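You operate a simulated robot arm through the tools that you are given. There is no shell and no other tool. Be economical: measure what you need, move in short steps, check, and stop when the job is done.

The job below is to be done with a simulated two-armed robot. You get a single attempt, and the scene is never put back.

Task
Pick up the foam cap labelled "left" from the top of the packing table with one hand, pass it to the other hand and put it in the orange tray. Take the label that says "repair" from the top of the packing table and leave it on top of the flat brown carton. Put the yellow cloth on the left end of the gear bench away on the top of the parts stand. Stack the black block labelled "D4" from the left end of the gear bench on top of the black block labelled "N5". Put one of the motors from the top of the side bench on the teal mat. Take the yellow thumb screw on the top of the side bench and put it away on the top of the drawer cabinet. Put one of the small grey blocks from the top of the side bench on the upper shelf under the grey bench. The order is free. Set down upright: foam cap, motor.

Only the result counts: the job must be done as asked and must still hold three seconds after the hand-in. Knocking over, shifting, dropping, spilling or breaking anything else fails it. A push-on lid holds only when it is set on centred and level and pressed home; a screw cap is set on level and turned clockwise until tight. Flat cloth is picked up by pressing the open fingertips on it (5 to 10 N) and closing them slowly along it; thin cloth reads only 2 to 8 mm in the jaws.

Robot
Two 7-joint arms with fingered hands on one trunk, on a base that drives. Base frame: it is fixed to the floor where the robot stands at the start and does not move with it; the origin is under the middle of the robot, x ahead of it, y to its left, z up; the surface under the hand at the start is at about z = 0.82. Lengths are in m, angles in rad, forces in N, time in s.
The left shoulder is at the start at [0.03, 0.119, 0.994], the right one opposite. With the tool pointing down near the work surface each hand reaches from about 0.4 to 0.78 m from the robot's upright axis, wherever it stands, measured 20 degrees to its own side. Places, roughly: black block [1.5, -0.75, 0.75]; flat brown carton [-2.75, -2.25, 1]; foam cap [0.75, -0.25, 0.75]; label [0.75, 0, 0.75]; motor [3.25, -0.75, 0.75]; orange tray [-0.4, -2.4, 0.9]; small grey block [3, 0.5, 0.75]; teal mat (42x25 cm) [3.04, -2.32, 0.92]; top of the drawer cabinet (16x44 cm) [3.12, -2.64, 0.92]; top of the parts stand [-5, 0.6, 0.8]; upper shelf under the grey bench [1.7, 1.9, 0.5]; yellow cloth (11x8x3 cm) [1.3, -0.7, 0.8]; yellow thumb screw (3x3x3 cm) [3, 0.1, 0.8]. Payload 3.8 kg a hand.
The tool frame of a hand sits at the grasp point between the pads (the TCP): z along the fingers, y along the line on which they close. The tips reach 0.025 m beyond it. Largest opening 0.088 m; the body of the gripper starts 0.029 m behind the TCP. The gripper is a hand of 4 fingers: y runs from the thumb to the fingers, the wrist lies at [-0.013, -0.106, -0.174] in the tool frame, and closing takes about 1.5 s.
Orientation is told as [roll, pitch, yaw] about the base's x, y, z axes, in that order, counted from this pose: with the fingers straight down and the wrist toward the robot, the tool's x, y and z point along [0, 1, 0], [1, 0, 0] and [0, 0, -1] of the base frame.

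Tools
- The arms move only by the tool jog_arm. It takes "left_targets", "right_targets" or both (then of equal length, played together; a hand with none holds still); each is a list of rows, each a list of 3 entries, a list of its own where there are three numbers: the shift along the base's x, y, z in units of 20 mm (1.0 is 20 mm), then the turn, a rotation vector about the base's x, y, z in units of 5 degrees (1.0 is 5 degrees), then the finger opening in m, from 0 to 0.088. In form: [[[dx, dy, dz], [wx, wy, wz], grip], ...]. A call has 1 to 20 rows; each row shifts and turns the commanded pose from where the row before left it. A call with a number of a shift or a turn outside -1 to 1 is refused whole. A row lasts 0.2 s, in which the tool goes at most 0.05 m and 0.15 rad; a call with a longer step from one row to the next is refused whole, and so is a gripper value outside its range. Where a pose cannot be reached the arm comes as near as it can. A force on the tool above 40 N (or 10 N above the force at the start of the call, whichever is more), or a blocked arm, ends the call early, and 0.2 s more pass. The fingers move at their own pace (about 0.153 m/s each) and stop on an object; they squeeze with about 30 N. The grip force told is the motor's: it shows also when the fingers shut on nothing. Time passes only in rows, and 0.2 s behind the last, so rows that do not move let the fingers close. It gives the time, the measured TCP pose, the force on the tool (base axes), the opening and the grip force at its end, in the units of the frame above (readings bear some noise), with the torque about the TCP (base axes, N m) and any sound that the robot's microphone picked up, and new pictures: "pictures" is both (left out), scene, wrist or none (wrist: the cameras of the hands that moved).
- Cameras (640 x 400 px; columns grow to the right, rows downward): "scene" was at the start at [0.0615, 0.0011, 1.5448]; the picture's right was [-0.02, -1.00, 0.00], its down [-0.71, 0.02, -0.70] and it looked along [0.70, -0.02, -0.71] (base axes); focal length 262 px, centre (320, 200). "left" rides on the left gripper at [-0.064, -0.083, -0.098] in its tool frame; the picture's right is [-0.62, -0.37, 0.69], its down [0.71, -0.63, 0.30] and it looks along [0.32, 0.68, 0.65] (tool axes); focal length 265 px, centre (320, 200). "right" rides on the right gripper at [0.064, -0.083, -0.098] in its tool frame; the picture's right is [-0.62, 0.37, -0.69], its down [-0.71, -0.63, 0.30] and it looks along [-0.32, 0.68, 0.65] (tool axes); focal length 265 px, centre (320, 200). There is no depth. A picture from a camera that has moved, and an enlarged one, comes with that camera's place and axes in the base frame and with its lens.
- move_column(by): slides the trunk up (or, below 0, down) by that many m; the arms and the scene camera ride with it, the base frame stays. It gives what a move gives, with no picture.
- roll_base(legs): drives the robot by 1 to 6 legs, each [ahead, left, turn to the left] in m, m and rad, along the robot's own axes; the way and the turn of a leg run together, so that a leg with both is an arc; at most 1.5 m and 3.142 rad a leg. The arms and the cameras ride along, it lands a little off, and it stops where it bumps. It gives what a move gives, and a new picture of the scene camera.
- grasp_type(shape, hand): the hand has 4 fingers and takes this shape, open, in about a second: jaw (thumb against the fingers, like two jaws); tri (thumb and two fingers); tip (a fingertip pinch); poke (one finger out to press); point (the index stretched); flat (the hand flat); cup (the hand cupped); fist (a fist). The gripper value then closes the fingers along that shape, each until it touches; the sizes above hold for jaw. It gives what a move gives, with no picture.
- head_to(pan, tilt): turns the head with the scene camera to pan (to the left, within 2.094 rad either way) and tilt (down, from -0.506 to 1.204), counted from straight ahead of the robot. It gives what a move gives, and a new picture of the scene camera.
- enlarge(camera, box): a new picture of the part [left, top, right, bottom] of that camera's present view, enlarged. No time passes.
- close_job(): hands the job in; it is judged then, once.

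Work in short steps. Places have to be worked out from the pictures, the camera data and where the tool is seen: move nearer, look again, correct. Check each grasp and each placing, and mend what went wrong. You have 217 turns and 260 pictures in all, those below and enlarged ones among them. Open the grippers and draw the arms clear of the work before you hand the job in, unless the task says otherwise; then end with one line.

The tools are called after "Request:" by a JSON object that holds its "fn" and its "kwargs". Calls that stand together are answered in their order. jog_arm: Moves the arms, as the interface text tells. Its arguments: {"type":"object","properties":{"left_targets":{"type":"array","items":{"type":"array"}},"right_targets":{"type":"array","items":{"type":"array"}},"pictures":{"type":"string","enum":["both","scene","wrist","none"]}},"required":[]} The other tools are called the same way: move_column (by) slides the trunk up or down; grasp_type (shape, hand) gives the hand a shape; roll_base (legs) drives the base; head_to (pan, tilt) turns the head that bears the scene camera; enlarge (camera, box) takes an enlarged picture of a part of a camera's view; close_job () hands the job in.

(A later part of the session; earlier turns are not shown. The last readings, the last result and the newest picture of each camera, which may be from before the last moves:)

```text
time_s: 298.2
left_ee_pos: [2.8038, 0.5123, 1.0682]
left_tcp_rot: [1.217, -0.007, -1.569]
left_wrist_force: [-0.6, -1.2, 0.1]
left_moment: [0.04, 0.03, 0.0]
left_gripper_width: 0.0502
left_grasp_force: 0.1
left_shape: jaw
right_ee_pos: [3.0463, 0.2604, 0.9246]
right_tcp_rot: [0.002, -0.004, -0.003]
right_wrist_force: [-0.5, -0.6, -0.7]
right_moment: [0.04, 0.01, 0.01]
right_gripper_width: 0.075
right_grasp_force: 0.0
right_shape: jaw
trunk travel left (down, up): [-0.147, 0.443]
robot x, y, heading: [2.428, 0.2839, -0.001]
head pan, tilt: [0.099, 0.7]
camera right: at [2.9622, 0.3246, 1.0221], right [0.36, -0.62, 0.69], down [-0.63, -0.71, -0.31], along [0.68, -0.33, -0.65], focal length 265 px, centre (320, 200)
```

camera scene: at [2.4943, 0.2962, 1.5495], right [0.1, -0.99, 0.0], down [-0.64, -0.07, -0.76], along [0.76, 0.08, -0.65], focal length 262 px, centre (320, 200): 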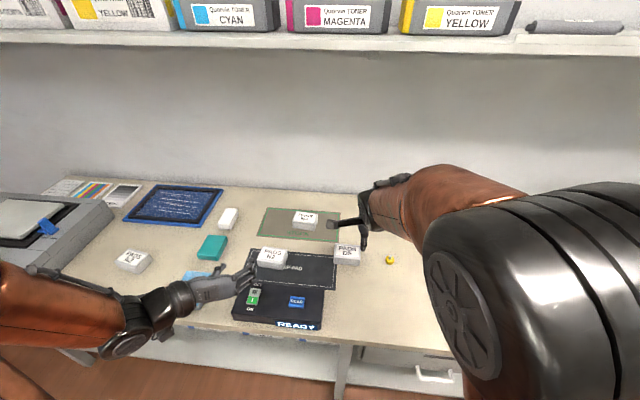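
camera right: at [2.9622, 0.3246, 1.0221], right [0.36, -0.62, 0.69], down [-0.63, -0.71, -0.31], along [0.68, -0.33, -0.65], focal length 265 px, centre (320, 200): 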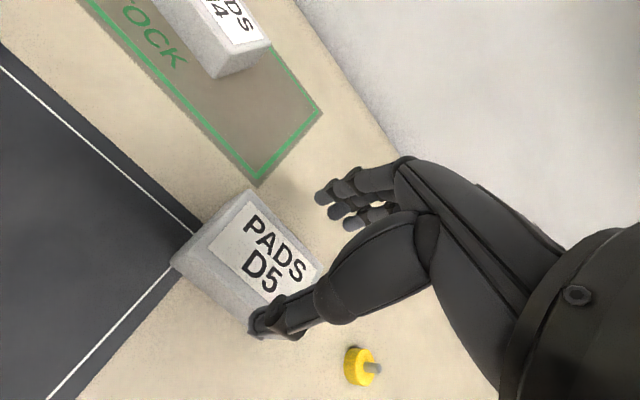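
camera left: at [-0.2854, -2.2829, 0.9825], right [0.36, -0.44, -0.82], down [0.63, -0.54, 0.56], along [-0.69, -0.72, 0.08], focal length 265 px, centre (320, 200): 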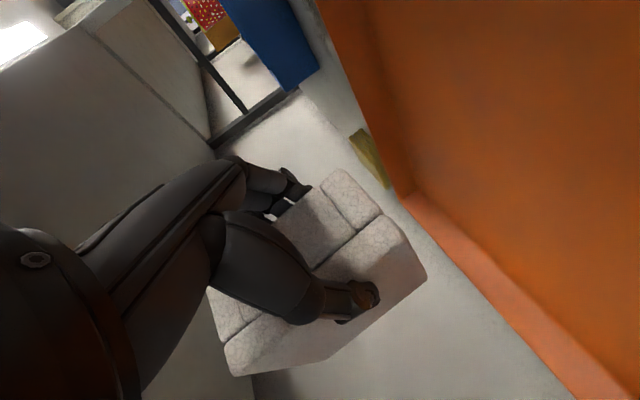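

Clear on both sides. Descend to z≈0.868 and close.

Request:
{"fn": "jog_arm", "kwargs": {"right_targets": [[[0.05, 0.1, -0.9], [0, 0, 0], 0.08], [[0, 0, -0.9], [0, 0, 0], 0.08], [[0, 0, -0.9], [0, 0, 0], 0.08], [[0, 0, -0.1], [0, 0, 0], 0.06], [[0, 0, 0], [0, 0, 0], 0.04], [[0, 0, 0], [0, 0, 0], 0.02], [[0, 0, 0], [0, 0, 0], 0.0], [[0, 0, 0], [0, 0, 0], 0.0]], "pictures": "wrist"}}

```text
time_s: 300.1
left_ee_pos: [2.8057, 0.5115, 1.068]
left_tcp_rot: [1.218, -0.009, -1.569]
left_wrist_force: [-0.1, -0.4, 0.2]
left_moment: [0.02, -0.02, 0.0]
left_gripper_width: 0.0505
left_grasp_force: 0.0
left_shape: jaw
right_ee_pos: [3.0486, 0.2604, 0.8666]
right_tcp_rot: [0.001, -0.005, -0.004]
right_wrist_force: [0.0, 0.3, 0.1]
right_moment: [0.02, -0.01, -0.01]
right_gripper_width: 0.0537
right_grasp_force: 30.2
right_shape: jaw
trunk travel left (down, up): [-0.147, 0.443]
robot x, y, heading: [2.4275, 0.2837, 0.005]
head pan, tilt: [0.099, 0.7]
camera right: at [2.9654, 0.3246, 0.9652], right [0.36, -0.62, 0.69], down [-0.63, -0.71, -0.31], along [0.68, -0.33, -0.65], focal length 265 px, centre (320, 200)
```

right: 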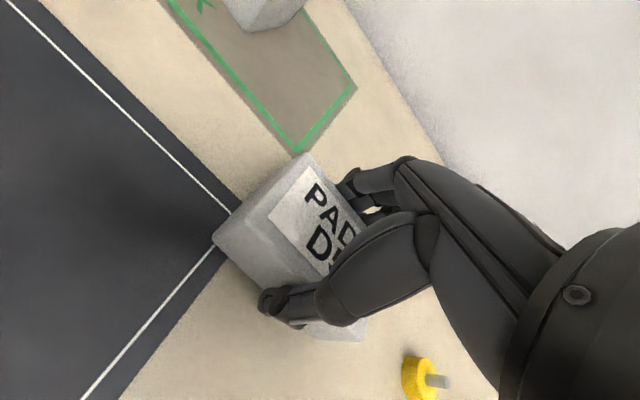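

Gripped (54 mm). Lift and retract, then drive toward the grey bench (facing +y).

Request:
{"fn": "jog_arm", "kwargs": {"right_targets": [[[0, 0, 0.6], [0, 0, 0], 0.0], [[0, 0, 0.9], [0, 0, 0], 0.0], [[0, 0, 0.9], [0, 0, 0], 0.0], [[0, 0, 0.9], [0, 0, 0], 0.0], [[-0.5, 0, 0.9], [0, 0, 0], 0.0], [[-0.9, 0, 0.9], [0, 0, 0], 0.0], [[-0.9, 0, 0.9], [0, 0, 0], 0.0], [[-0.9, 0, 0.9], [0, 0, 0], 0.0], [[-0.9, 0, 0.5], [0, 0, 0], 0.0], [[-0.9, 0, 0], [0, 0, 0], 0.0]], "pictures": "none"}}

Request:
{"fn": "roll_base", "kwargs": {"legs": [[-0.25, 0, 0], [0, 0, 1.568], [0.25, 0, 0]]}}

Request:
{"fn": "head_to", "kwargs": {"pan": 0.2, "tilt": 0.6}}

```text
time_s: 302.2
left_ee_pos: [2.8031, 0.5122, 1.0676]
left_tcp_rot: [1.217, -0.007, -1.568]
left_wrist_force: [-0.2, 0.1, 0.2]
left_moment: [-0.01, -0.01, -0.01]
left_gripper_width: 0.0503
left_grasp_force: 0.0
left_shape: jaw
right_ee_pos: [2.9487, 0.2639, 1.0172]
right_tcp_rot: [0.001, -0.004, -0.003]
right_wrist_force: [-0.1, 0.2, -0.4]
right_moment: [-0.03, 0.01, 0.0]
right_gripper_width: 0.0533
right_grasp_force: 30.2
right_shape: jaw
trunk travel left (down, up): [-0.147, 0.443]
robot x, y, heading: [2.4282, 0.2816, 0.004]
head pan, tilt: [0.099, 0.7]
```

```text
time_s: 309.2
left_ee_pos: [1.9738, 0.9202, 1.0671]
left_tcp_rot: [1.216, -0.007, -0.037]
left_wrist_force: [0.3, 0.1, -0.3]
left_moment: [0.01, 0.0, 0.0]
left_gripper_width: 0.0503
left_grasp_force: 0.1
left_shape: jaw
right_ee_pos: [2.2245, 1.0549, 1.0154]
right_tcp_rot: [0.002, -0.001, 1.527]
right_wrist_force: [0.7, -0.2, -0.9]
right_moment: [-0.01, -0.03, -0.02]
right_gripper_width: 0.0531
right_grasp_force: 30.1
right_shape: jaw
trunk travel left (down, up): [-0.147, 0.443]
robot x, y, heading: [2.1869, 0.5372, 1.539]
head pan, tilt: [0.099, 0.7]
camera scene: at [2.1794, 0.6046, 1.5495], right [1.0, 0.07, 0.0], down [0.04, -0.64, -0.76], along [-0.05, 0.76, -0.65], focal length 262 px, centre (320, 200)
```

scene: 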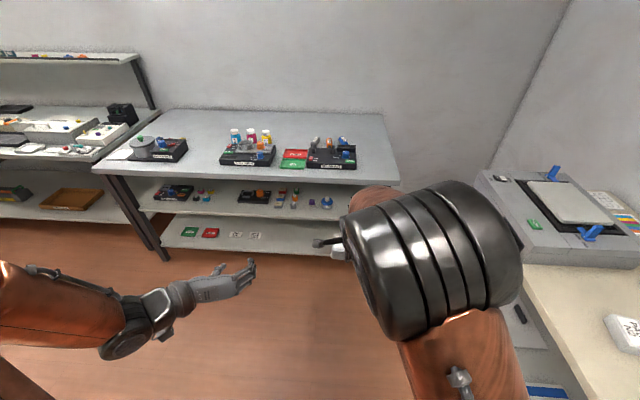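

```text
time_s: 309.9
left_ee_pos: [1.9738, 0.9182, 1.0684]
left_tcp_rot: [1.217, -0.007, -0.036]
left_wrist_force: [-0.1, -0.1, 1.0]
left_moment: [-0.05, 0.01, 0.02]
left_gripper_width: 0.0501
left_grasp_force: 0.0
left_shape: jaw
right_ee_pos: [2.2256, 1.0541, 1.016]
right_tcp_rot: [0.003, -0.005, 1.527]
right_wrist_force: [-0.4, -1.0, -1.5]
right_moment: [-0.03, 0.03, -0.03]
right_gripper_width: 0.0531
right_grasp_force: 30.2
right_shape: jaw
trunk travel left (down, up): [-0.147, 0.443]
robot x, y, heading: [2.1837, 0.5361, 1.537]
head pan, tilt: [0.201, 0.6]
camera scene: at [2.1703, 0.605, 1.5582], right [0.99, 0.17, 0.0], down [0.09, -0.56, -0.82], along [-0.14, 0.81, -0.57], focal length 262 px, centre (320, 200)
```

scene: 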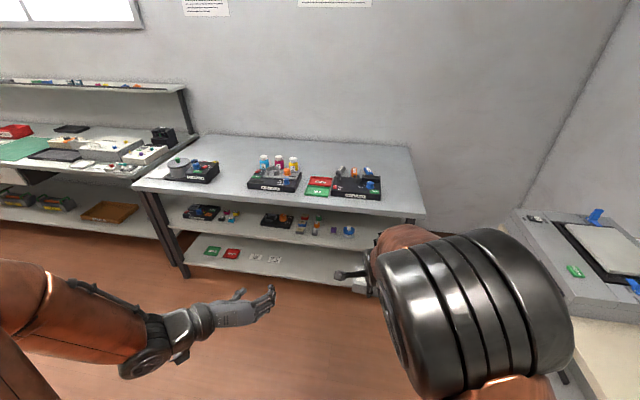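

Request:
{"fn": "enlarge", "kwargs": {"camera": "scene", "box": [130, 130, 440, 300]}}

```text
2.06 times, centred on (285, 215) of scene
camera zoom: at [2.1703, 0.605, 1.5582], right [0.99, 0.17, 0.0], down [0.09, -0.56, -0.82], along [-0.14, 0.81, -0.57], focal length 541 px, centre (392, 169)
```

zoom: 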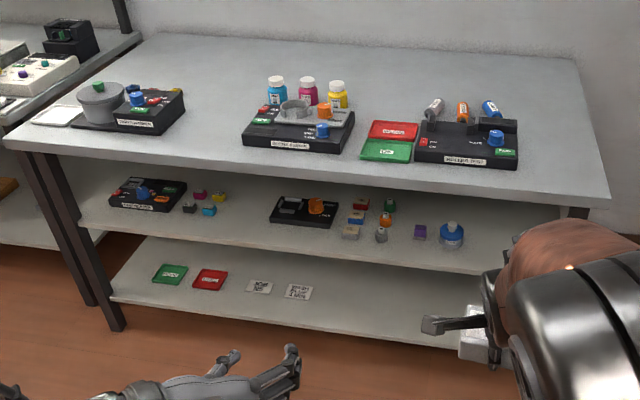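

The upper shelf has free room on its right (x≈2.28, y≈1.78). I lower the trunk here, pitch the hand 40° forward and lower it to shelf height before driving in.

Request:
{"fn": "move_column", "kwargs": {"by": -0.14}}

Request:
{"fn": "jog_arm", "kwargs": {"right_targets": [[[0.28, 0.2, -0.8], [1, 0, 0], 0.0], [[0.28, 0.2, -0.8], [1, 0, 0], 0.0], [[0.28, 0.2, -0.8], [1, 0, 0], 0.0], [[0.28, 0.2, -0.8], [1, 0, 0], 0.0], [[0.28, 0.2, -0.8], [1, 0, 0], 0.0], [[0.28, 0.2, -0.8], [1, 0, 0], 0.0], [[0.28, 0.2, -0.8], [1, 0, 0], 0.0], [[0.28, 0.2, -0.8], [1, 0, 0.4], 0.0]], "pictures": "none"}}

```text
time_s: 311.6
left_ee_pos: [1.9724, 0.9184, 0.9275]
left_tcp_rot: [1.217, -0.007, -0.038]
left_wrist_force: [-0.6, 0.2, -0.5]
left_moment: [-0.03, 0.02, 0.0]
left_gripper_width: 0.0503
left_grasp_force: 0.1
left_shape: jaw
right_ee_pos: [2.2265, 1.0543, 0.8762]
right_tcp_rot: [0.003, -0.003, 1.527]
right_wrist_force: [-0.4, 0.5, -1.4]
right_moment: [0.01, 0.04, -0.03]
right_gripper_width: 0.0533
right_grasp_force: 29.9
right_shape: jaw
trunk travel left (down, up): [-0.007, 0.583]
robot x, y, heading: [2.184, 0.5354, 1.532]
head pan, tilt: [0.201, 0.6]
```

```text
time_s: 313.4
left_ee_pos: [1.9728, 0.9189, 0.9271]
left_tcp_rot: [1.216, -0.007, -0.038]
left_wrist_force: [0.7, 0.0, -0.2]
left_moment: [-0.05, 0.0, -0.02]
left_gripper_width: 0.0503
left_grasp_force: 0.0
left_shape: jaw
right_ee_pos: [2.2697, 1.0876, 0.748]
right_tcp_rot: [0.037, -0.703, 1.55]
right_wrist_force: [-0.3, 1.3, -0.7]
right_moment: [-0.03, 0.01, 0.0]
right_gripper_width: 0.0529
right_grasp_force: 30.3
right_shape: jaw
trunk travel left (down, up): [-0.007, 0.583]
robot x, y, heading: [2.1854, 0.5356, 1.533]
head pan, tilt: [0.201, 0.6]
```

Fine. Continue down to z≈0.57.

Request:
{"fn": "jog_arm", "kwargs": {"right_targets": [[[0.2, 0.25, -0.9], [0, 0, 0], 0.0], [[0.2, 0.25, -0.9], [0, 0, 0], 0.0], [[0.2, 0.25, -0.9], [0, 0, 0], 0.0], [[0.2, 0.25, -0.9], [0, 0, 0], 0.0], [[0.2, 0.25, -0.9], [0, 0, 0], 0.0], [[0.2, 0.25, -0.9], [0, 0, 0], 0.0], [[0.2, 0.25, -0.9], [0, 0, 0], 0.0], [[0.2, 0.25, -0.9], [0, 0, 0], 0.0], [[0.2, 0.25, -0.9], [0, 0, 0], 0.0], [[0.2, 0.25, -0.6], [0, 0, 0], 0.0]], "pictures": "both"}}

```text
time_s: 315.6
left_ee_pos: [1.9732, 0.9196, 0.9278]
left_tcp_rot: [1.217, -0.006, -0.039]
left_wrist_force: [-0.2, -0.3, -0.7]
left_moment: [0.04, 0.0, 0.0]
left_gripper_width: 0.0504
left_grasp_force: 0.1
left_shape: jaw
right_ee_pos: [2.3116, 1.1369, 0.5733]
right_tcp_rot: [0.038, -0.701, 1.552]
right_wrist_force: [0.2, -1.8, -1.3]
right_moment: [0.01, 0.03, 0.02]
right_gripper_width: 0.0531
right_grasp_force: 29.7
right_shape: jaw
trunk travel left (down, up): [-0.007, 0.583]
robot x, y, heading: [2.1848, 0.5355, 1.541]
head pan, tilt: [0.201, 0.6]
camera scene: at [2.1705, 0.6055, 1.4182], right [0.99, 0.17, 0.0], down [0.09, -0.56, -0.82], along [-0.14, 0.81, -0.57], focal length 262 px, centre (320, 200)
camera right: at [2.2467, 1.0076, 0.5975], right [0.64, -0.16, 0.75], down [0.7, -0.28, -0.66], along [0.32, 0.95, -0.07], focal length 265 px, centre (320, 200)
```

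scene: 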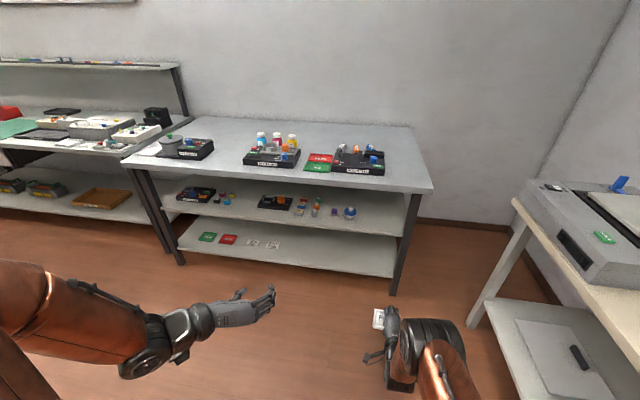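
right: 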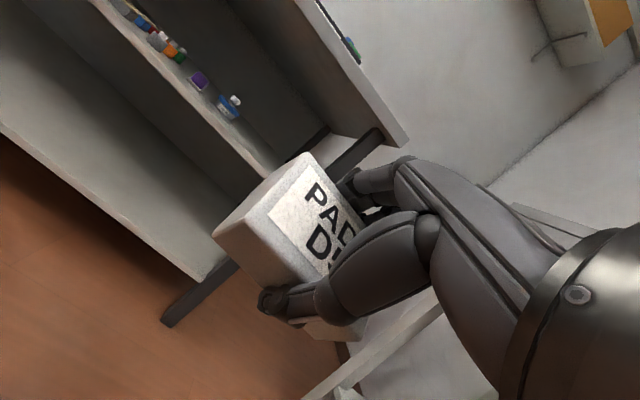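

Shelf z≈0.505; the hand is at z 0.573 and lines up with the free space (x≈2.29), post at x≈2.46. Square up, drive 0.45 m, check.

Request:
{"fn": "roll_base", "kwargs": {"legs": [[0, 0, 0.03], [0.45, 0, 0]]}}

Request:
{"fn": "enlarge", "kwargs": {"camera": "right", "box": [0, 0, 640, 400]}}

```text
time_s: 318.7
left_ee_pos: [1.9633, 1.3611, 0.9268]
left_tcp_rot: [1.217, -0.008, -0.008]
left_wrist_force: [0.1, 0.5, 0.7]
left_moment: [0.02, -0.02, -0.02]
left_gripper_width: 0.0504
left_grasp_force: 0.1
left_shape: jaw
right_ee_pos: [2.2971, 1.586, 0.5743]
right_tcp_rot: [0.038, -0.7, 1.578]
right_wrist_force: [-0.6, -0.5, -0.7]
right_moment: [-0.02, -0.01, 0.0]
right_gripper_width: 0.0532
right_grasp_force: 29.9
right_shape: jaw
trunk travel left (down, up): [-0.007, 0.583]
robot x, y, heading: [2.1872, 0.9838, 1.568]
head pan, tilt: [0.201, 0.6]
camera scene: at [2.1705, 1.053, 1.4181], right [0.98, 0.19, 0.0], down [0.11, -0.55, -0.82], along [-0.16, 0.81, -0.57], focal length 262 px, centre (320, 200)
```

scene: 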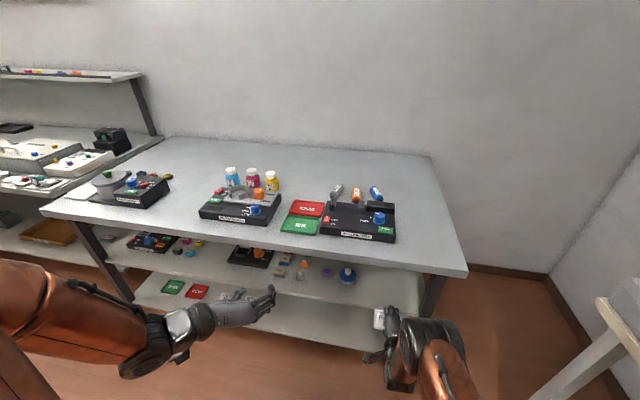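

```text
1.00 times, centred on (320, 200) of right (not enlarged: the box is as wide or as high as the picture)
camera zoom: at [2.2357, 1.4566, 0.5975], right [0.65, -0.15, 0.75], down [0.7, -0.26, -0.66], along [0.29, 0.95, -0.07], focal length 265 px, centre (320, 200)
```

zoom: 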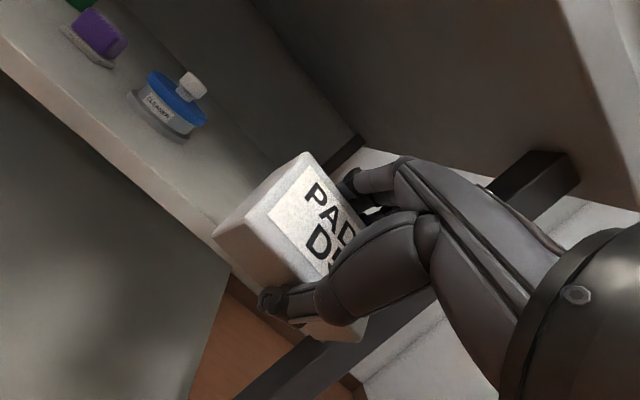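

The path is clear. Drive 0.17 m more so the block is over the shelf.

Request:
{"fn": "roll_base", "kwargs": {"legs": [[0.165, 0, 0]]}}

Request:
{"fn": "enlarge", "kwargs": {"camera": "right", "box": [0, 0, 640, 400]}}

```text
time_s: 320.1
left_ee_pos: [1.9649, 1.5291, 0.928]
left_tcp_rot: [1.218, -0.007, -0.008]
left_wrist_force: [0.5, 0.6, -0.3]
left_moment: [0.01, -0.01, 0.02]
left_gripper_width: 0.0502
left_grasp_force: 0.0
left_shape: jaw
right_ee_pos: [2.3003, 1.7529, 0.5756]
right_tcp_rot: [0.037, -0.7, 1.575]
right_wrist_force: [0.4, -0.7, -0.1]
right_moment: [0.01, -0.01, 0.0]
right_gripper_width: 0.0534
right_grasp_force: 29.7
right_shape: jaw
trunk travel left (down, up): [-0.007, 0.583]
robot x, y, heading: [2.1888, 1.1498, 1.561]
head pan, tilt: [0.201, 0.6]
camera scene: at [2.1719, 1.2197, 1.4181], right [0.98, 0.19, 0.0], down [0.11, -0.56, -0.82], along [-0.16, 0.81, -0.57], focal length 262 px, centre (320, 200)
```

scene: 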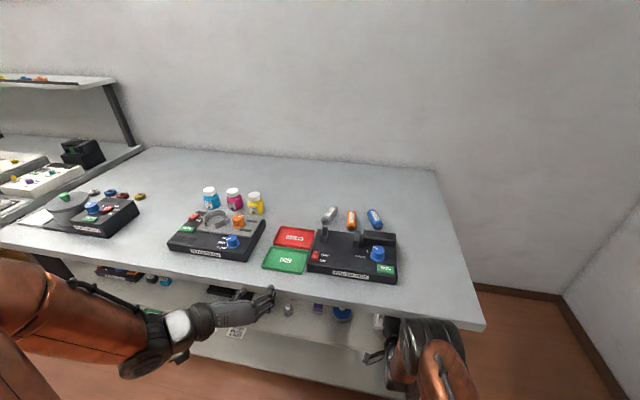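

```text
1.00 times, centred on (320, 200) of right (not enlarged: the box is as wide or as high as the picture)
camera zoom: at [2.2378, 1.6227, 0.5972], right [0.65, -0.15, 0.75], down [0.7, -0.27, -0.66], along [0.3, 0.95, -0.07], focal length 265 px, centre (320, 200)
```

zoom: 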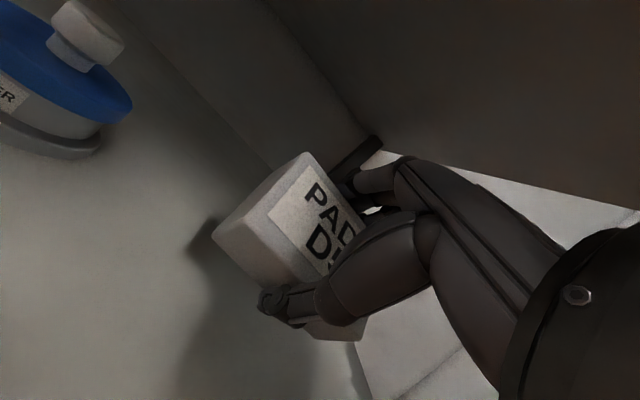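

The block is over the shelf. Lower in small steps to contact.

Request:
{"fn": "jog_arm", "kwargs": {"right_targets": [[[0, 0, -0.4], [0, 0, 0], 0.0], [[0, 0, -0.3], [0, 0, 0], 0.0]], "pictures": "none"}}

Request:
{"fn": "jog_arm", "kwargs": {"right_targets": [[[0, 0, -0.25], [0, 0, 0], 0.0]], "pictures": "none"}}

Request:
{"fn": "jog_arm", "kwargs": {"right_targets": [[[0, 0, -0.2], [0, 0, 0], 0.0]], "pictures": "wrist"}}

```text
time_s: 320.7
left_ee_pos: [1.9655, 1.5276, 0.9268]
left_tcp_rot: [1.218, -0.007, -0.011]
left_wrist_force: [-0.4, 0.4, 1.0]
left_moment: [-0.02, 0.02, 0.02]
left_gripper_width: 0.0503
left_grasp_force: 0.0
left_shape: jaw
right_ee_pos: [2.3001, 1.7529, 0.5608]
right_tcp_rot: [0.036, -0.698, 1.575]
right_wrist_force: [-0.2, 0.5, -0.6]
right_moment: [0.0, 0.03, 0.02]
right_gripper_width: 0.0533
right_grasp_force: 29.8
right_shape: jaw
trunk travel left (down, up): [-0.007, 0.583]
robot x, y, heading: [2.1861, 1.1505, 1.564]
head pan, tilt: [0.201, 0.6]
```

```text
time_s: 321.1
left_ee_pos: [1.9656, 1.5272, 0.9284]
left_tcp_rot: [1.218, -0.006, -0.011]
left_wrist_force: [1.6, 0.8, 0.8]
left_moment: [-0.01, -0.03, -0.01]
left_gripper_width: 0.0505
left_grasp_force: 0.0
left_shape: jaw
right_ee_pos: [2.2997, 1.7512, 0.5566]
right_tcp_rot: [0.037, -0.7, 1.576]
right_wrist_force: [-0.5, 0.1, -1.1]
right_moment: [0.02, -0.02, 0.01]
right_gripper_width: 0.053
right_grasp_force: 30.3
right_shape: jaw
trunk travel left (down, up): [-0.007, 0.583]
robot x, y, heading: [2.1898, 1.148, 1.562]
head pan, tilt: [0.201, 0.6]
```

```text
time_s: 321.5
left_ee_pos: [1.9658, 1.5262, 0.9273]
left_tcp_rot: [1.217, -0.006, -0.01]
left_wrist_force: [0.5, -0.7, -0.6]
left_moment: [0.01, 0.04, 0.0]
left_gripper_width: 0.0503
left_grasp_force: 0.0
left_shape: jaw
right_ee_pos: [2.2992, 1.7514, 0.5529]
right_tcp_rot: [0.036, -0.699, 1.576]
right_wrist_force: [-0.2, 0.3, -0.2]
right_moment: [0.03, 0.02, -0.01]
right_gripper_width: 0.0533
right_grasp_force: 29.6
right_shape: jaw
trunk travel left (down, up): [-0.007, 0.583]
robot x, y, heading: [2.1905, 1.1509, 1.559]
head pan, tilt: [0.201, 0.6]
camera right: at [2.2382, 1.622, 0.5749], right [0.65, -0.15, 0.75], down [0.7, -0.26, -0.66], along [0.29, 0.95, -0.07], focal length 265 px, centre (320, 200)
```

right: 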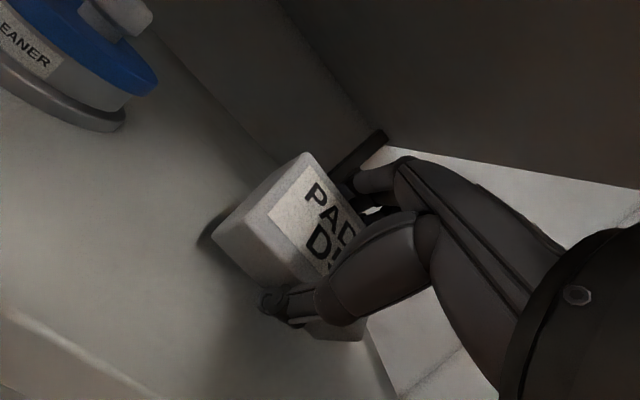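

Near the shelf now; continue.

Request:
{"fn": "jog_arm", "kwargs": {"right_targets": [[[0, 0, -0.25], [0, 0, 0], 0.0]], "pictures": "none"}}

Request:
{"fn": "jog_arm", "kwargs": {"right_targets": [[[0, 0, -0.25], [0, 0, 0], 0.0]], "pictures": "none"}}

Request:
{"fn": "jog_arm", "kwargs": {"right_targets": [[[0, 0, -0.25], [0, 0, 0], 0.0]], "pictures": "none"}}

```text
time_s: 321.9
left_ee_pos: [1.966, 1.5281, 0.9274]
left_tcp_rot: [1.217, -0.006, -0.009]
left_wrist_force: [-0.1, 0.0, -0.1]
left_moment: [0.02, 0.02, -0.01]
left_gripper_width: 0.0505
left_grasp_force: 0.1
left_shape: jaw
right_ee_pos: [2.3, 1.7507, 0.5466]
right_tcp_rot: [0.037, -0.7, 1.575]
right_wrist_force: [0.8, 0.7, -0.1]
right_moment: [-0.01, 0.0, 0.0]
right_gripper_width: 0.0531
right_grasp_force: 29.9
right_shape: jaw
trunk travel left (down, up): [-0.007, 0.583]
robot x, y, heading: [2.1868, 1.1474, 1.559]
head pan, tilt: [0.201, 0.6]
```

```text
time_s: 322.3
left_ee_pos: [1.9659, 1.5261, 0.9286]
left_tcp_rot: [1.219, -0.008, -0.012]
left_wrist_force: [0.1, 0.6, -0.2]
left_moment: [0.0, 0.04, 0.05]
left_gripper_width: 0.0503
left_grasp_force: 0.1
left_shape: jaw
right_ee_pos: [2.2987, 1.7519, 0.5434]
right_tcp_rot: [0.035, -0.706, 1.575]
right_wrist_force: [0.8, -1.4, 5.6]
right_moment: [-0.14, 0.03, 0.0]
right_gripper_width: 0.0529
right_grasp_force: 30.4
right_shape: jaw
trunk travel left (down, up): [-0.007, 0.583]
robot x, y, heading: [2.1892, 1.1519, 1.562]
head pan, tilt: [0.201, 0.6]
```

```text
time_s: 322.7
left_ee_pos: [1.9653, 1.5256, 0.9279]
left_tcp_rot: [1.221, -0.008, -0.011]
left_wrist_force: [-0.3, -0.5, -0.9]
left_moment: [-0.01, 0.0, 0.0]
left_gripper_width: 0.0502
left_grasp_force: 0.1
left_shape: jaw
right_ee_pos: [2.2982, 1.7539, 0.5396]
right_tcp_rot: [0.038, -0.707, 1.573]
right_wrist_force: [0.7, -4.6, 21.2]
right_moment: [-0.43, 0.07, 0.05]
right_gripper_width: 0.052
right_grasp_force: 30.3
right_shape: jaw
trunk travel left (down, up): [-0.007, 0.583]
robot x, y, heading: [2.1907, 1.145, 1.561]
head pan, tilt: [0.201, 0.6]
```

Contact. Raise 2 mm and open, then rise a little and look.

Request:
{"fn": "jog_arm", "kwargs": {"right_targets": [[[0, 0, 0.15], [0, 0, 0], 0.0], [[0, 0, 0], [0, 0, 0], 0.06], [[0, 0, 0], [0, 0, 0], 0.075], [[0, 0, 0], [0, 0, 0], 0.088], [[0, 0, 0], [0, 0, 0], 0.088], [[0, 0, 0.6], [0, 0, 0], 0.088], [[0, 0, 0.8], [0, 0, 0], 0.088], [[0, 0, 0.6], [0, 0, 0], 0.088]], "pictures": "wrist"}}

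```text
time_s: 324.5
left_ee_pos: [1.9662, 1.5265, 0.9277]
left_tcp_rot: [1.22, -0.007, -0.01]
left_wrist_force: [-0.4, 0.2, -0.8]
left_moment: [0.0, 0.01, 0.0]
left_gripper_width: 0.0505
left_grasp_force: 0.1
left_shape: jaw
right_ee_pos: [2.2988, 1.7521, 0.5803]
right_tcp_rot: [0.037, -0.699, 1.576]
right_wrist_force: [1.1, -0.6, -0.3]
right_moment: [-0.01, 0.0, -0.01]
right_gripper_width: 0.0877
right_grasp_force: 0.0
right_shape: jaw
trunk travel left (down, up): [-0.007, 0.583]
robot x, y, heading: [2.1892, 1.1488, 1.56]
head pan, tilt: [0.201, 0.6]
camera right: at [2.2384, 1.6223, 0.6027], right [0.65, -0.14, 0.75], down [0.7, -0.27, -0.66], along [0.3, 0.95, -0.07], focal length 265 px, centre (320, 200)
```

right: 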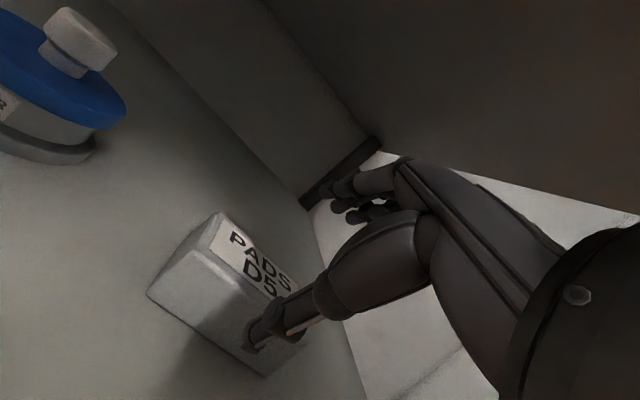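

The block sits flat on the upper shelf. Back the base out straight.

Request:
{"fn": "roll_base", "kwargs": {"legs": [[-0.55, 0, 0]]}}

Request:
{"fn": "jog_arm", "kwargs": {"right_targets": [[[-0.2, -0.25, 0.9], [0, 0, 0], 0.06], [[-0.2, -0.25, 0.9], [0, 0, 0], 0.06], [[-0.2, -0.25, 0.9], [0, 0, 0], 0.06], [[-0.2, -0.25, 0.9], [0, 0, 0], 0.06], [[-0.2, -0.25, 0.9], [0, 0, 0], 0.06], [[-0.2, -0.25, 0.9], [0, 0, 0], 0.06], [[-0.2, -0.25, 0.9], [0, 0, 0], 0.06], [[-0.2, -0.25, 0.9], [0, 0, 0], 0.06], [[-0.2, -0.2, 0.8], [-1, 0, 0], 0.06], [[-0.2, -0.2, 0.8], [-1, 0, 0], 0.06], [[-0.2, -0.2, 0.8], [-1, 0, 0], 0.06], [[-0.2, -0.2, 0.8], [-1, 0, 0], 0.06], [[-0.2, -0.2, 0.8], [-1, 0, 0], 0.06], [[-0.2, -0.2, 0.8], [-1, 0, 0], 0.06], [[-0.2, -0.2, 0.8], [-1, 0, 0], 0.06], [[-0.2, -0.2, 0.8], [-1, 0, 0], 0.06]], "pictures": "none"}}

Request:
{"fn": "move_column", "kwargs": {"by": 0.14}}

```text
time_s: 327.7
left_ee_pos: [1.9618, 0.975, 0.927]
left_tcp_rot: [1.218, -0.007, -0.019]
left_wrist_force: [-0.3, 0.5, 0.0]
left_moment: [-0.01, -0.03, -0.04]
left_gripper_width: 0.0504
left_grasp_force: 0.1
left_shape: jaw
right_ee_pos: [2.298, 1.196, 0.5799]
right_tcp_rot: [0.037, -0.702, 1.564]
right_wrist_force: [0.1, 0.1, -0.2]
right_moment: [0.04, 0.01, -0.03]
right_gripper_width: 0.0877
right_grasp_force: 0.0
right_shape: jaw
trunk travel left (down, up): [-0.007, 0.583]
robot x, y, heading: [2.18, 0.5934, 1.55]
head pan, tilt: [0.201, 0.6]
camera scene: at [2.1651, 0.6628, 1.4182], right [0.98, 0.18, 0.0], down [0.1, -0.56, -0.83], along [-0.15, 0.81, -0.56], focal length 262 px, centre (320, 200)
```

scene: 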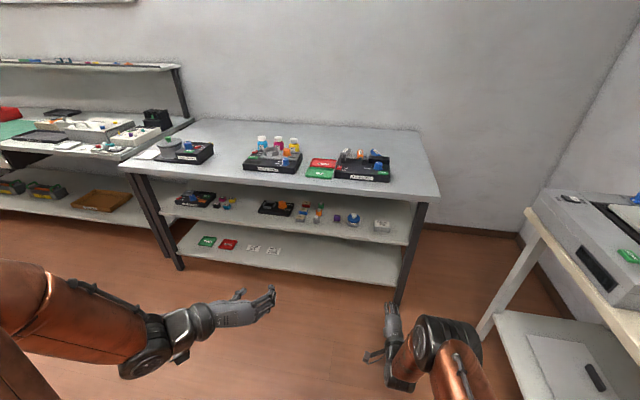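

```text
time_s: 331.1
left_ee_pos: [1.9624, 0.9733, 0.9275]
left_tcp_rot: [1.219, -0.006, -0.021]
left_wrist_force: [-0.4, -0.2, -0.8]
left_moment: [-0.01, 0.01, 0.04]
left_gripper_width: 0.0503
left_grasp_force: 0.1
left_shape: jaw
right_ee_pos: [2.232, 1.124, 0.8514]
right_tcp_rot: [0.033, -0.001, 1.567]
right_wrist_force: [0.3, -0.9, -0.2]
right_moment: [0.0, -0.02, 0.02]
right_gripper_width: 0.0604
right_grasp_force: 0.1
right_shape: jaw
trunk travel left (down, up): [-0.007, 0.583]
robot x, y, heading: [2.1812, 0.591, 1.553]
head pan, tilt: [0.201, 0.6]
```

```text
time_s: 332.8
left_ee_pos: [1.9624, 0.9745, 1.0677]
left_tcp_rot: [1.216, -0.008, -0.021]
left_wrist_force: [-0.2, -0.3, 0.1]
left_moment: [-0.02, -0.03, -0.01]
left_gripper_width: 0.0504
left_grasp_force: 0.2
left_shape: jaw
right_ee_pos: [2.2337, 1.1238, 0.9913]
right_tcp_rot: [0.034, -0.002, 1.567]
right_wrist_force: [0.7, 0.3, -0.3]
right_moment: [-0.02, 0.0, 0.01]
right_gripper_width: 0.0604
right_grasp_force: 0.0
right_shape: jaw
trunk travel left (down, up): [-0.147, 0.443]
robot x, y, heading: [2.1839, 0.5942, 1.55]
head pan, tilt: [0.201, 0.6]
```

The grey block is on the shelf. Back to the screw: reverse, turn to +x and approach.

Request:
{"fn": "roll_base", "kwargs": {"legs": [[-0.43, 0, 0], [0, 0, -1.552], [0.22, 0, 0]]}}

Request:
{"fn": "enlarge", "kwargs": {"camera": "right", "box": [0, 0, 640, 400]}}

```text
time_s: 340.6
left_ee_pos: [2.7813, 0.3581, 1.0668]
left_tcp_rot: [1.216, -0.008, -1.615]
left_wrist_force: [0.7, -0.1, 0.3]
left_moment: [0.03, 0.03, -0.01]
left_gripper_width: 0.0503
left_grasp_force: 0.2
left_shape: jaw
right_ee_pos: [2.9253, 0.0828, 0.9899]
right_tcp_rot: [0.032, -0.001, -0.027]
right_wrist_force: [0.0, -0.4, -0.4]
right_moment: [0.02, 0.0, -0.02]
right_gripper_width: 0.0604
right_grasp_force: 0.0
right_shape: jaw
trunk travel left (down, up): [-0.147, 0.443]
robot x, y, heading: [2.3925, 0.151, -0.045]
head pan, tilt: [0.201, 0.6]
camera scene: at [2.4638, 0.1649, 1.5581], right [0.16, -0.99, 0.0], down [-0.56, -0.09, -0.82], along [0.81, 0.13, -0.57], focal length 262 px, centre (320, 200)
```

scene: 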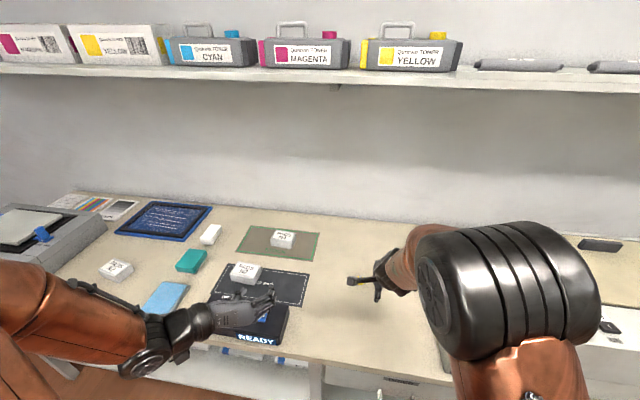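

```text
1.00 times, centred on (320, 200) of right (not enlarged: the box is as wide or as high as the picture)
camera zoom: at [2.8426, 0.1456, 1.0905], right [0.35, -0.65, 0.67], down [-0.65, -0.69, -0.33], along [0.68, -0.32, -0.66], focal length 265 px, centre (320, 200)
```

zoom: 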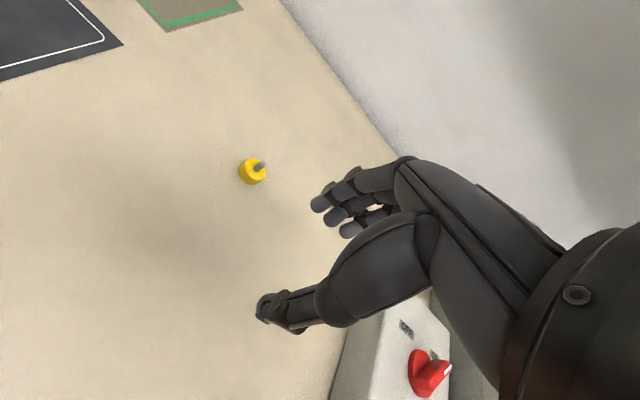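

The screw stands head-down at (3.042, 0.121). Move above it, levelling the hand.

Request:
{"fn": "jog_arm", "kwargs": {"right_targets": [[[0.8, 0.3, -0.2], [-0.37, 0, 0.3], 0.06], [[0.8, 0.3, -0.2], [0, 0, 0], 0.06], [[0.8, 0.3, -0.2], [0, 0, 0], 0.06], [[0.8, 0.3, -0.4], [0, 0, 0], 0.06], [[0.8, 0.3, -0.5], [0, 0, 0], 0.06], [[0.8, 0.3, -0.5], [0, 0, 0], 0.06], [[0.8, 0.1, -0.6], [0, 0, 0], 0.06]], "pictures": "wrist"}}

```text
time_s: 342.2
left_ee_pos: [2.7819, 0.3585, 1.0666]
left_tcp_rot: [1.217, -0.005, -1.614]
left_wrist_force: [0.1, -0.2, 0.3]
left_moment: [0.01, 0.01, 0.0]
left_gripper_width: 0.0503
left_grasp_force: 0.0
left_shape: jaw
right_ee_pos: [3.0373, 0.1224, 0.9388]
right_tcp_rot: [0.002, -0.003, -0.003]
right_wrist_force: [1.0, -1.2, 0.8]
right_moment: [-0.04, 0.02, 0.03]
right_gripper_width: 0.0604
right_grasp_force: 0.0
right_shape: jaw
trunk travel left (down, up): [-0.147, 0.443]
robot x, y, heading: [2.3953, 0.1472, -0.045]
head pan, tilt: [0.201, 0.6]
camera right: at [2.953, 0.1854, 1.0379], right [0.37, -0.62, 0.69], down [-0.63, -0.71, -0.31], along [0.68, -0.32, -0.65], focal length 265 px, centre (320, 200)
```

right: 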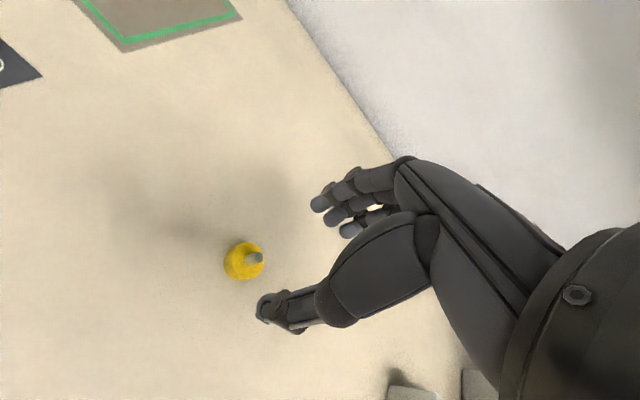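

Aligned. Descend to z≈0.868 and close.

Request:
{"fn": "jog_arm", "kwargs": {"right_targets": [[[0.1, 0.05, -0.9], [0, 0, 0], 0.055], [[0, 0, -0.9], [0, 0, 0], 0.055], [[0, 0, -0.9], [0, 0, 0], 0.055], [[0, 0, -0.8], [0, 0, 0], 0.055], [[0, 0, 0], [0, 0, 0], 0.04], [[0, 0, 0], [0, 0, 0], 0.02], [[0, 0, 0], [0, 0, 0], 0.0], [[0, 0, 0], [0, 0, 0], 0.0]], "pictures": "wrist"}}

```text
time_s: 344.0
left_ee_pos: [2.7801, 0.3579, 1.0677]
left_tcp_rot: [1.215, -0.007, -1.614]
left_wrist_force: [1.1, 0.3, 0.1]
left_moment: [-0.03, -0.03, 0.0]
left_gripper_width: 0.0501
left_grasp_force: 0.0
left_shape: jaw
right_ee_pos: [3.0397, 0.1204, 0.8685]
right_tcp_rot: [0.0, -0.005, -0.001]
right_wrist_force: [0.0, 0.0, 0.3]
right_moment: [0.01, -0.03, 0.01]
right_gripper_width: 0.02
right_grasp_force: 30.2
right_shape: jaw
trunk travel left (down, up): [-0.147, 0.443]
robot x, y, heading: [2.393, 0.1497, -0.036]
head pan, tilt: [0.201, 0.6]
camera right: at [2.9555, 0.1851, 0.9666], right [0.37, -0.62, 0.69], down [-0.63, -0.71, -0.31], along [0.69, -0.32, -0.65], focal length 265 px, centre (320, 200)
```

right: 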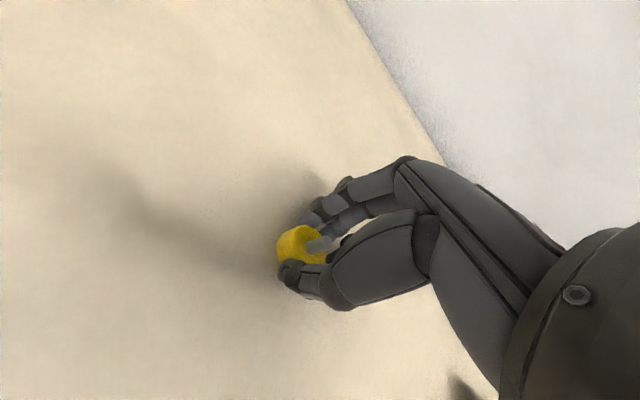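

Gripped at 20 mm. Lift and check.

Request:
{"fn": "jog_arm", "kwargs": {"right_targets": [[[0, 0, 0.4], [0, 0, 0], 0.0], [[0, 0, 0.8], [0, 0, 0], 0.0], [[0, 0, 0.9], [0, 0, 0], 0.0], [[0, 0, 0.9], [0, 0, 0], 0.0], [[-0.5, 0, 0.9], [0, 0, 0], 0.0], [[-0.9, 0, 0.9], [0, 0, 0], 0.0], [[-0.9, 0, 0.9], [0, 0, 0], 0.0], [[-0.9, 0, 0.9], [0, 0, 0], 0.0], [[-0.9, 0, 0.9], [0, 0, 0], 0.0], [[-0.9, 0, 0.9], [0, 0, 0], 0.0], [[-0.9, 0, 0], [0, 0, 0], 0.0], [[-0.5, 0, 0], [0, 0, 0], 0.0]], "pictures": "wrist"}}

```text
time_s: 346.6
left_ee_pos: [2.78, 0.3581, 1.0663]
left_tcp_rot: [1.217, -0.007, -1.614]
left_wrist_force: [0.2, 0.3, -0.3]
left_moment: [0.0, 0.04, -0.03]
left_gripper_width: 0.0502
left_grasp_force: 0.1
left_shape: jaw
right_ee_pos: [2.9095, 0.1229, 1.0369]
right_tcp_rot: [-0.001, -0.004, 0.0]
right_wrist_force: [-0.2, 0.2, 0.4]
right_moment: [0.0, 0.0, -0.01]
right_gripper_width: 0.0201
right_grasp_force: 30.1
right_shape: jaw
trunk travel left (down, up): [-0.147, 0.443]
robot x, y, heading: [2.3957, 0.1475, -0.04]
head pan, tilt: [0.201, 0.6]
camera right: at [2.8252, 0.1854, 1.1356], right [0.37, -0.62, 0.69], down [-0.63, -0.71, -0.31], along [0.69, -0.32, -0.65], focal length 265 px, centre (320, 200)
```

right: 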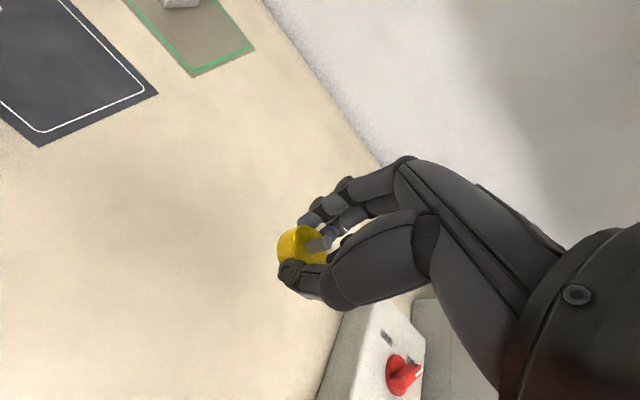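

Screw held. Back off and strafe right along the aisle to the drawer cabinet.

Request:
{"fn": "roll_base", "kwargs": {"legs": [[-0.3, 0, 0.04], [0, -1.2, 0.015], [0, -1.2, 0.015], [0.2, 0, 0]]}}

Request:
{"fn": "head_to", "kwargs": {"pan": -0.35, "tilt": 0.6}}

```text
time_s: 361.2
left_ee_pos: [2.6579, -2.0227, 1.0677]
left_tcp_rot: [1.217, -0.008, -1.561]
left_wrist_force: [-0.4, -0.1, -0.7]
left_moment: [-0.01, 0.01, -0.01]
left_gripper_width: 0.0503
left_grasp_force: 0.0
left_shape: jaw
right_ee_pos: [2.8012, -2.2499, 1.0366]
right_tcp_rot: [-0.002, -0.004, 0.055]
right_wrist_force: [-0.5, 0.4, 0.4]
right_moment: [-0.01, 0.01, 0.01]
right_gripper_width: 0.02
right_grasp_force: 30.0
right_shape: jaw
trunk travel left (down, up): [-0.147, 0.443]
robot x, y, heading: [2.2836, -2.2538, 0.019]
head pan, tilt: [0.201, 0.6]
camera scene: at [2.3524, -2.2327, 1.5581], right [0.21, -0.98, 0.0], down [-0.55, -0.12, -0.82], along [0.81, 0.18, -0.57], focal length 262 px, centre (320, 200)
```

scene: 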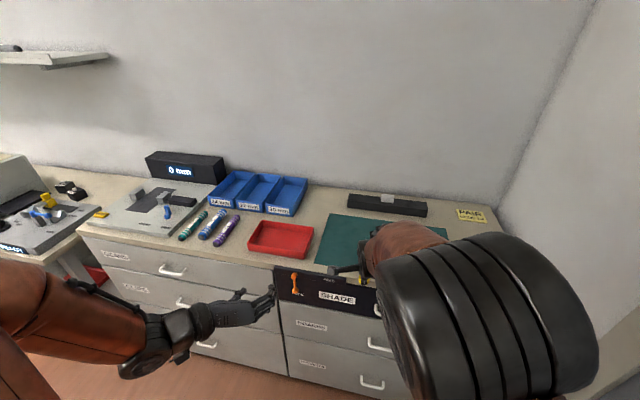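

```text
time_s: 362.2
left_ee_pos: [2.6577, -2.024, 1.0679]
left_tcp_rot: [1.216, -0.007, -1.56]
left_wrist_force: [0.6, 0.9, -0.6]
left_moment: [-0.03, 0.01, -0.03]
left_gripper_width: 0.0504
left_grasp_force: 0.1
left_shape: jaw
right_ee_pos: [2.7995, -2.2498, 1.0374]
right_tcp_rot: [0.0, -0.003, 0.055]
right_wrist_force: [0.5, -0.1, -0.2]
right_moment: [0.01, -0.03, -0.01]
right_gripper_width: 0.0202
right_grasp_force: 29.5
right_shape: jaw
trunk travel left (down, up): [-0.147, 0.443]
robot x, y, heading: [2.2844, -2.2549, 0.011]
head pan, tilt: [-0.351, 0.6]
camera scene: at [2.3478, -2.2807, 1.5582], right [-0.33, -0.94, 0.0], down [-0.53, 0.19, -0.82], along [0.78, -0.27, -0.57], focal length 262 px, centre (320, 200)
```

scene: 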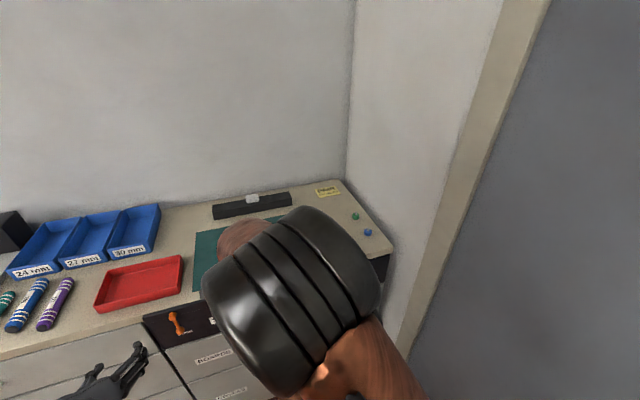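

Right of the mat lie two similar screws (green ≈(3.07,-2.67), blue ≈(2.96,-2.67)). I'll set the yellow one at about (3.01, -2.61). To keep the elbow off the wall I turn the robot ~0.4 rad right and come nearer.

Request:
{"fn": "roll_base", "kwargs": {"legs": [[0, 0, -0.411], [0.189, 0.031, 0]]}}

Request:
{"fn": "enlarge", "kwargs": {"camera": "right", "box": [0, 0, 640, 400]}}

```text
time_s: 365.0
left_ee_pos: [2.9089, -2.2446, 1.0662]
left_tcp_rot: [1.216, -0.007, -1.983]
left_wrist_force: [0.3, 0.2, -0.2]
left_moment: [0.0, 0.0, 0.0]
left_gripper_width: 0.0501
left_grasp_force: 0.0
left_shape: jaw
right_ee_pos: [2.9452, -2.511, 1.0366]
right_tcp_rot: [0.001, -0.004, -0.368]
right_wrist_force: [0.6, 0.3, -0.3]
right_moment: [-0.02, 0.01, -0.04]
right_gripper_width: 0.0201
right_grasp_force: 30.1
right_shape: jaw
trunk travel left (down, up): [-0.147, 0.443]
robot x, y, heading: [2.4689, -2.3032, -0.41]
head pan, tilt: [-0.351, 0.6]
camera scene: at [2.5198, -2.3528, 1.5581], right [-0.69, -0.72, 0.0], down [-0.41, 0.39, -0.82], along [0.6, -0.57, -0.57], focal length 262 px, centre (320, 200)
```

scene: 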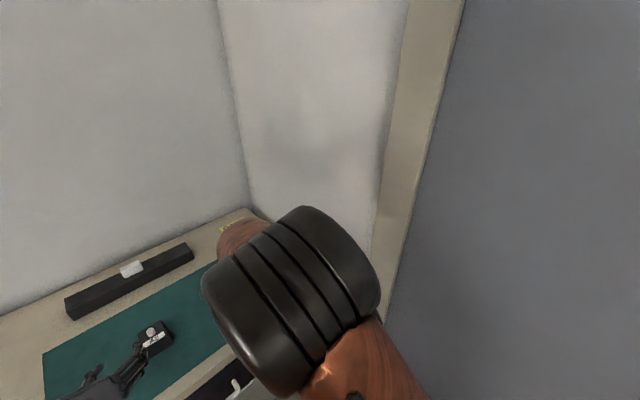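

```text
1.00 times, centred on (320, 200) of right (not enlarged: the box is as wide or as high as the picture)
camera zoom: at [2.8896, -2.4222, 1.135], right [0.12, -0.71, 0.69], down [-0.84, -0.44, -0.31], along [0.52, -0.55, -0.65], focal length 265 px, centre (320, 200)
```

zoom: 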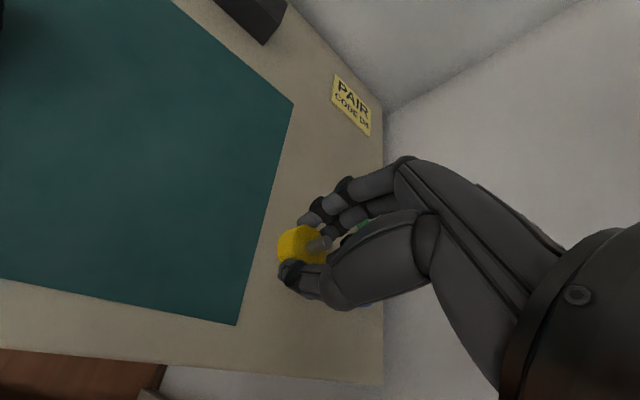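

Move over the target spot and look for the neighbours.

Request:
{"fn": "jog_arm", "kwargs": {"right_targets": [[[0.6, -0.9, 0], [0, 0, 0], 0.0], [[0.6, -0.9, 0], [0, 0, 0], 0.0], [[0.6, -0.9, -0.2], [0, 0, 0], 0.0], [[0.6, -0.9, -0.2], [0, 0, 0], 0.0], [[0.6, -0.9, -0.2], [0, 0, 0], 0.0], [[0.3, -0.7, -0.2], [0, 0, 0], 0.0]], "pictures": "both"}}

```text
time_s: 366.4
left_ee_pos: [2.9086, -2.2439, 1.0674]
left_tcp_rot: [1.217, -0.006, -1.983]
left_wrist_force: [-0.1, -0.3, -0.1]
left_moment: [-0.04, 0.02, -0.02]
left_gripper_width: 0.0502
left_grasp_force: 0.1
left_shape: jaw
right_ee_pos: [3.0111, -2.615, 1.0189]
right_tcp_rot: [0.0, -0.001, -0.368]
right_wrist_force: [-0.7, -0.2, -0.1]
right_moment: [-0.01, 0.02, -0.03]
right_gripper_width: 0.02
right_grasp_force: 30.3
right_shape: jaw
trunk travel left (down, up): [-0.147, 0.443]
robot x, y, heading: [2.4732, -2.3046, -0.406]
head pan, tilt: [-0.351, 0.6]
camera scene: at [2.5183, -2.3528, 1.5582], right [-0.69, -0.72, 0.0], down [-0.41, 0.39, -0.82], along [0.6, -0.57, -0.57], focal length 262 px, centre (320, 200)
camera right: at [2.9551, -2.5253, 1.1171], right [0.12, -0.71, 0.69], down [-0.84, -0.44, -0.31], along [0.52, -0.55, -0.65], focal length 265 px, centre (320, 200)
```

scene: 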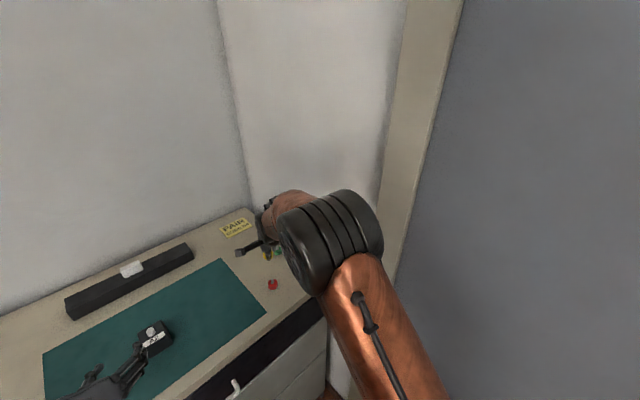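
right: 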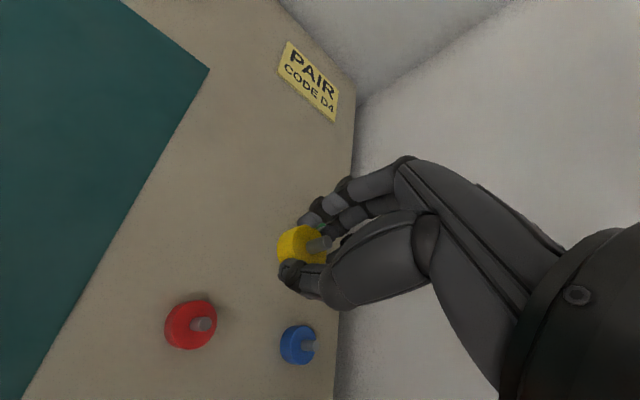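

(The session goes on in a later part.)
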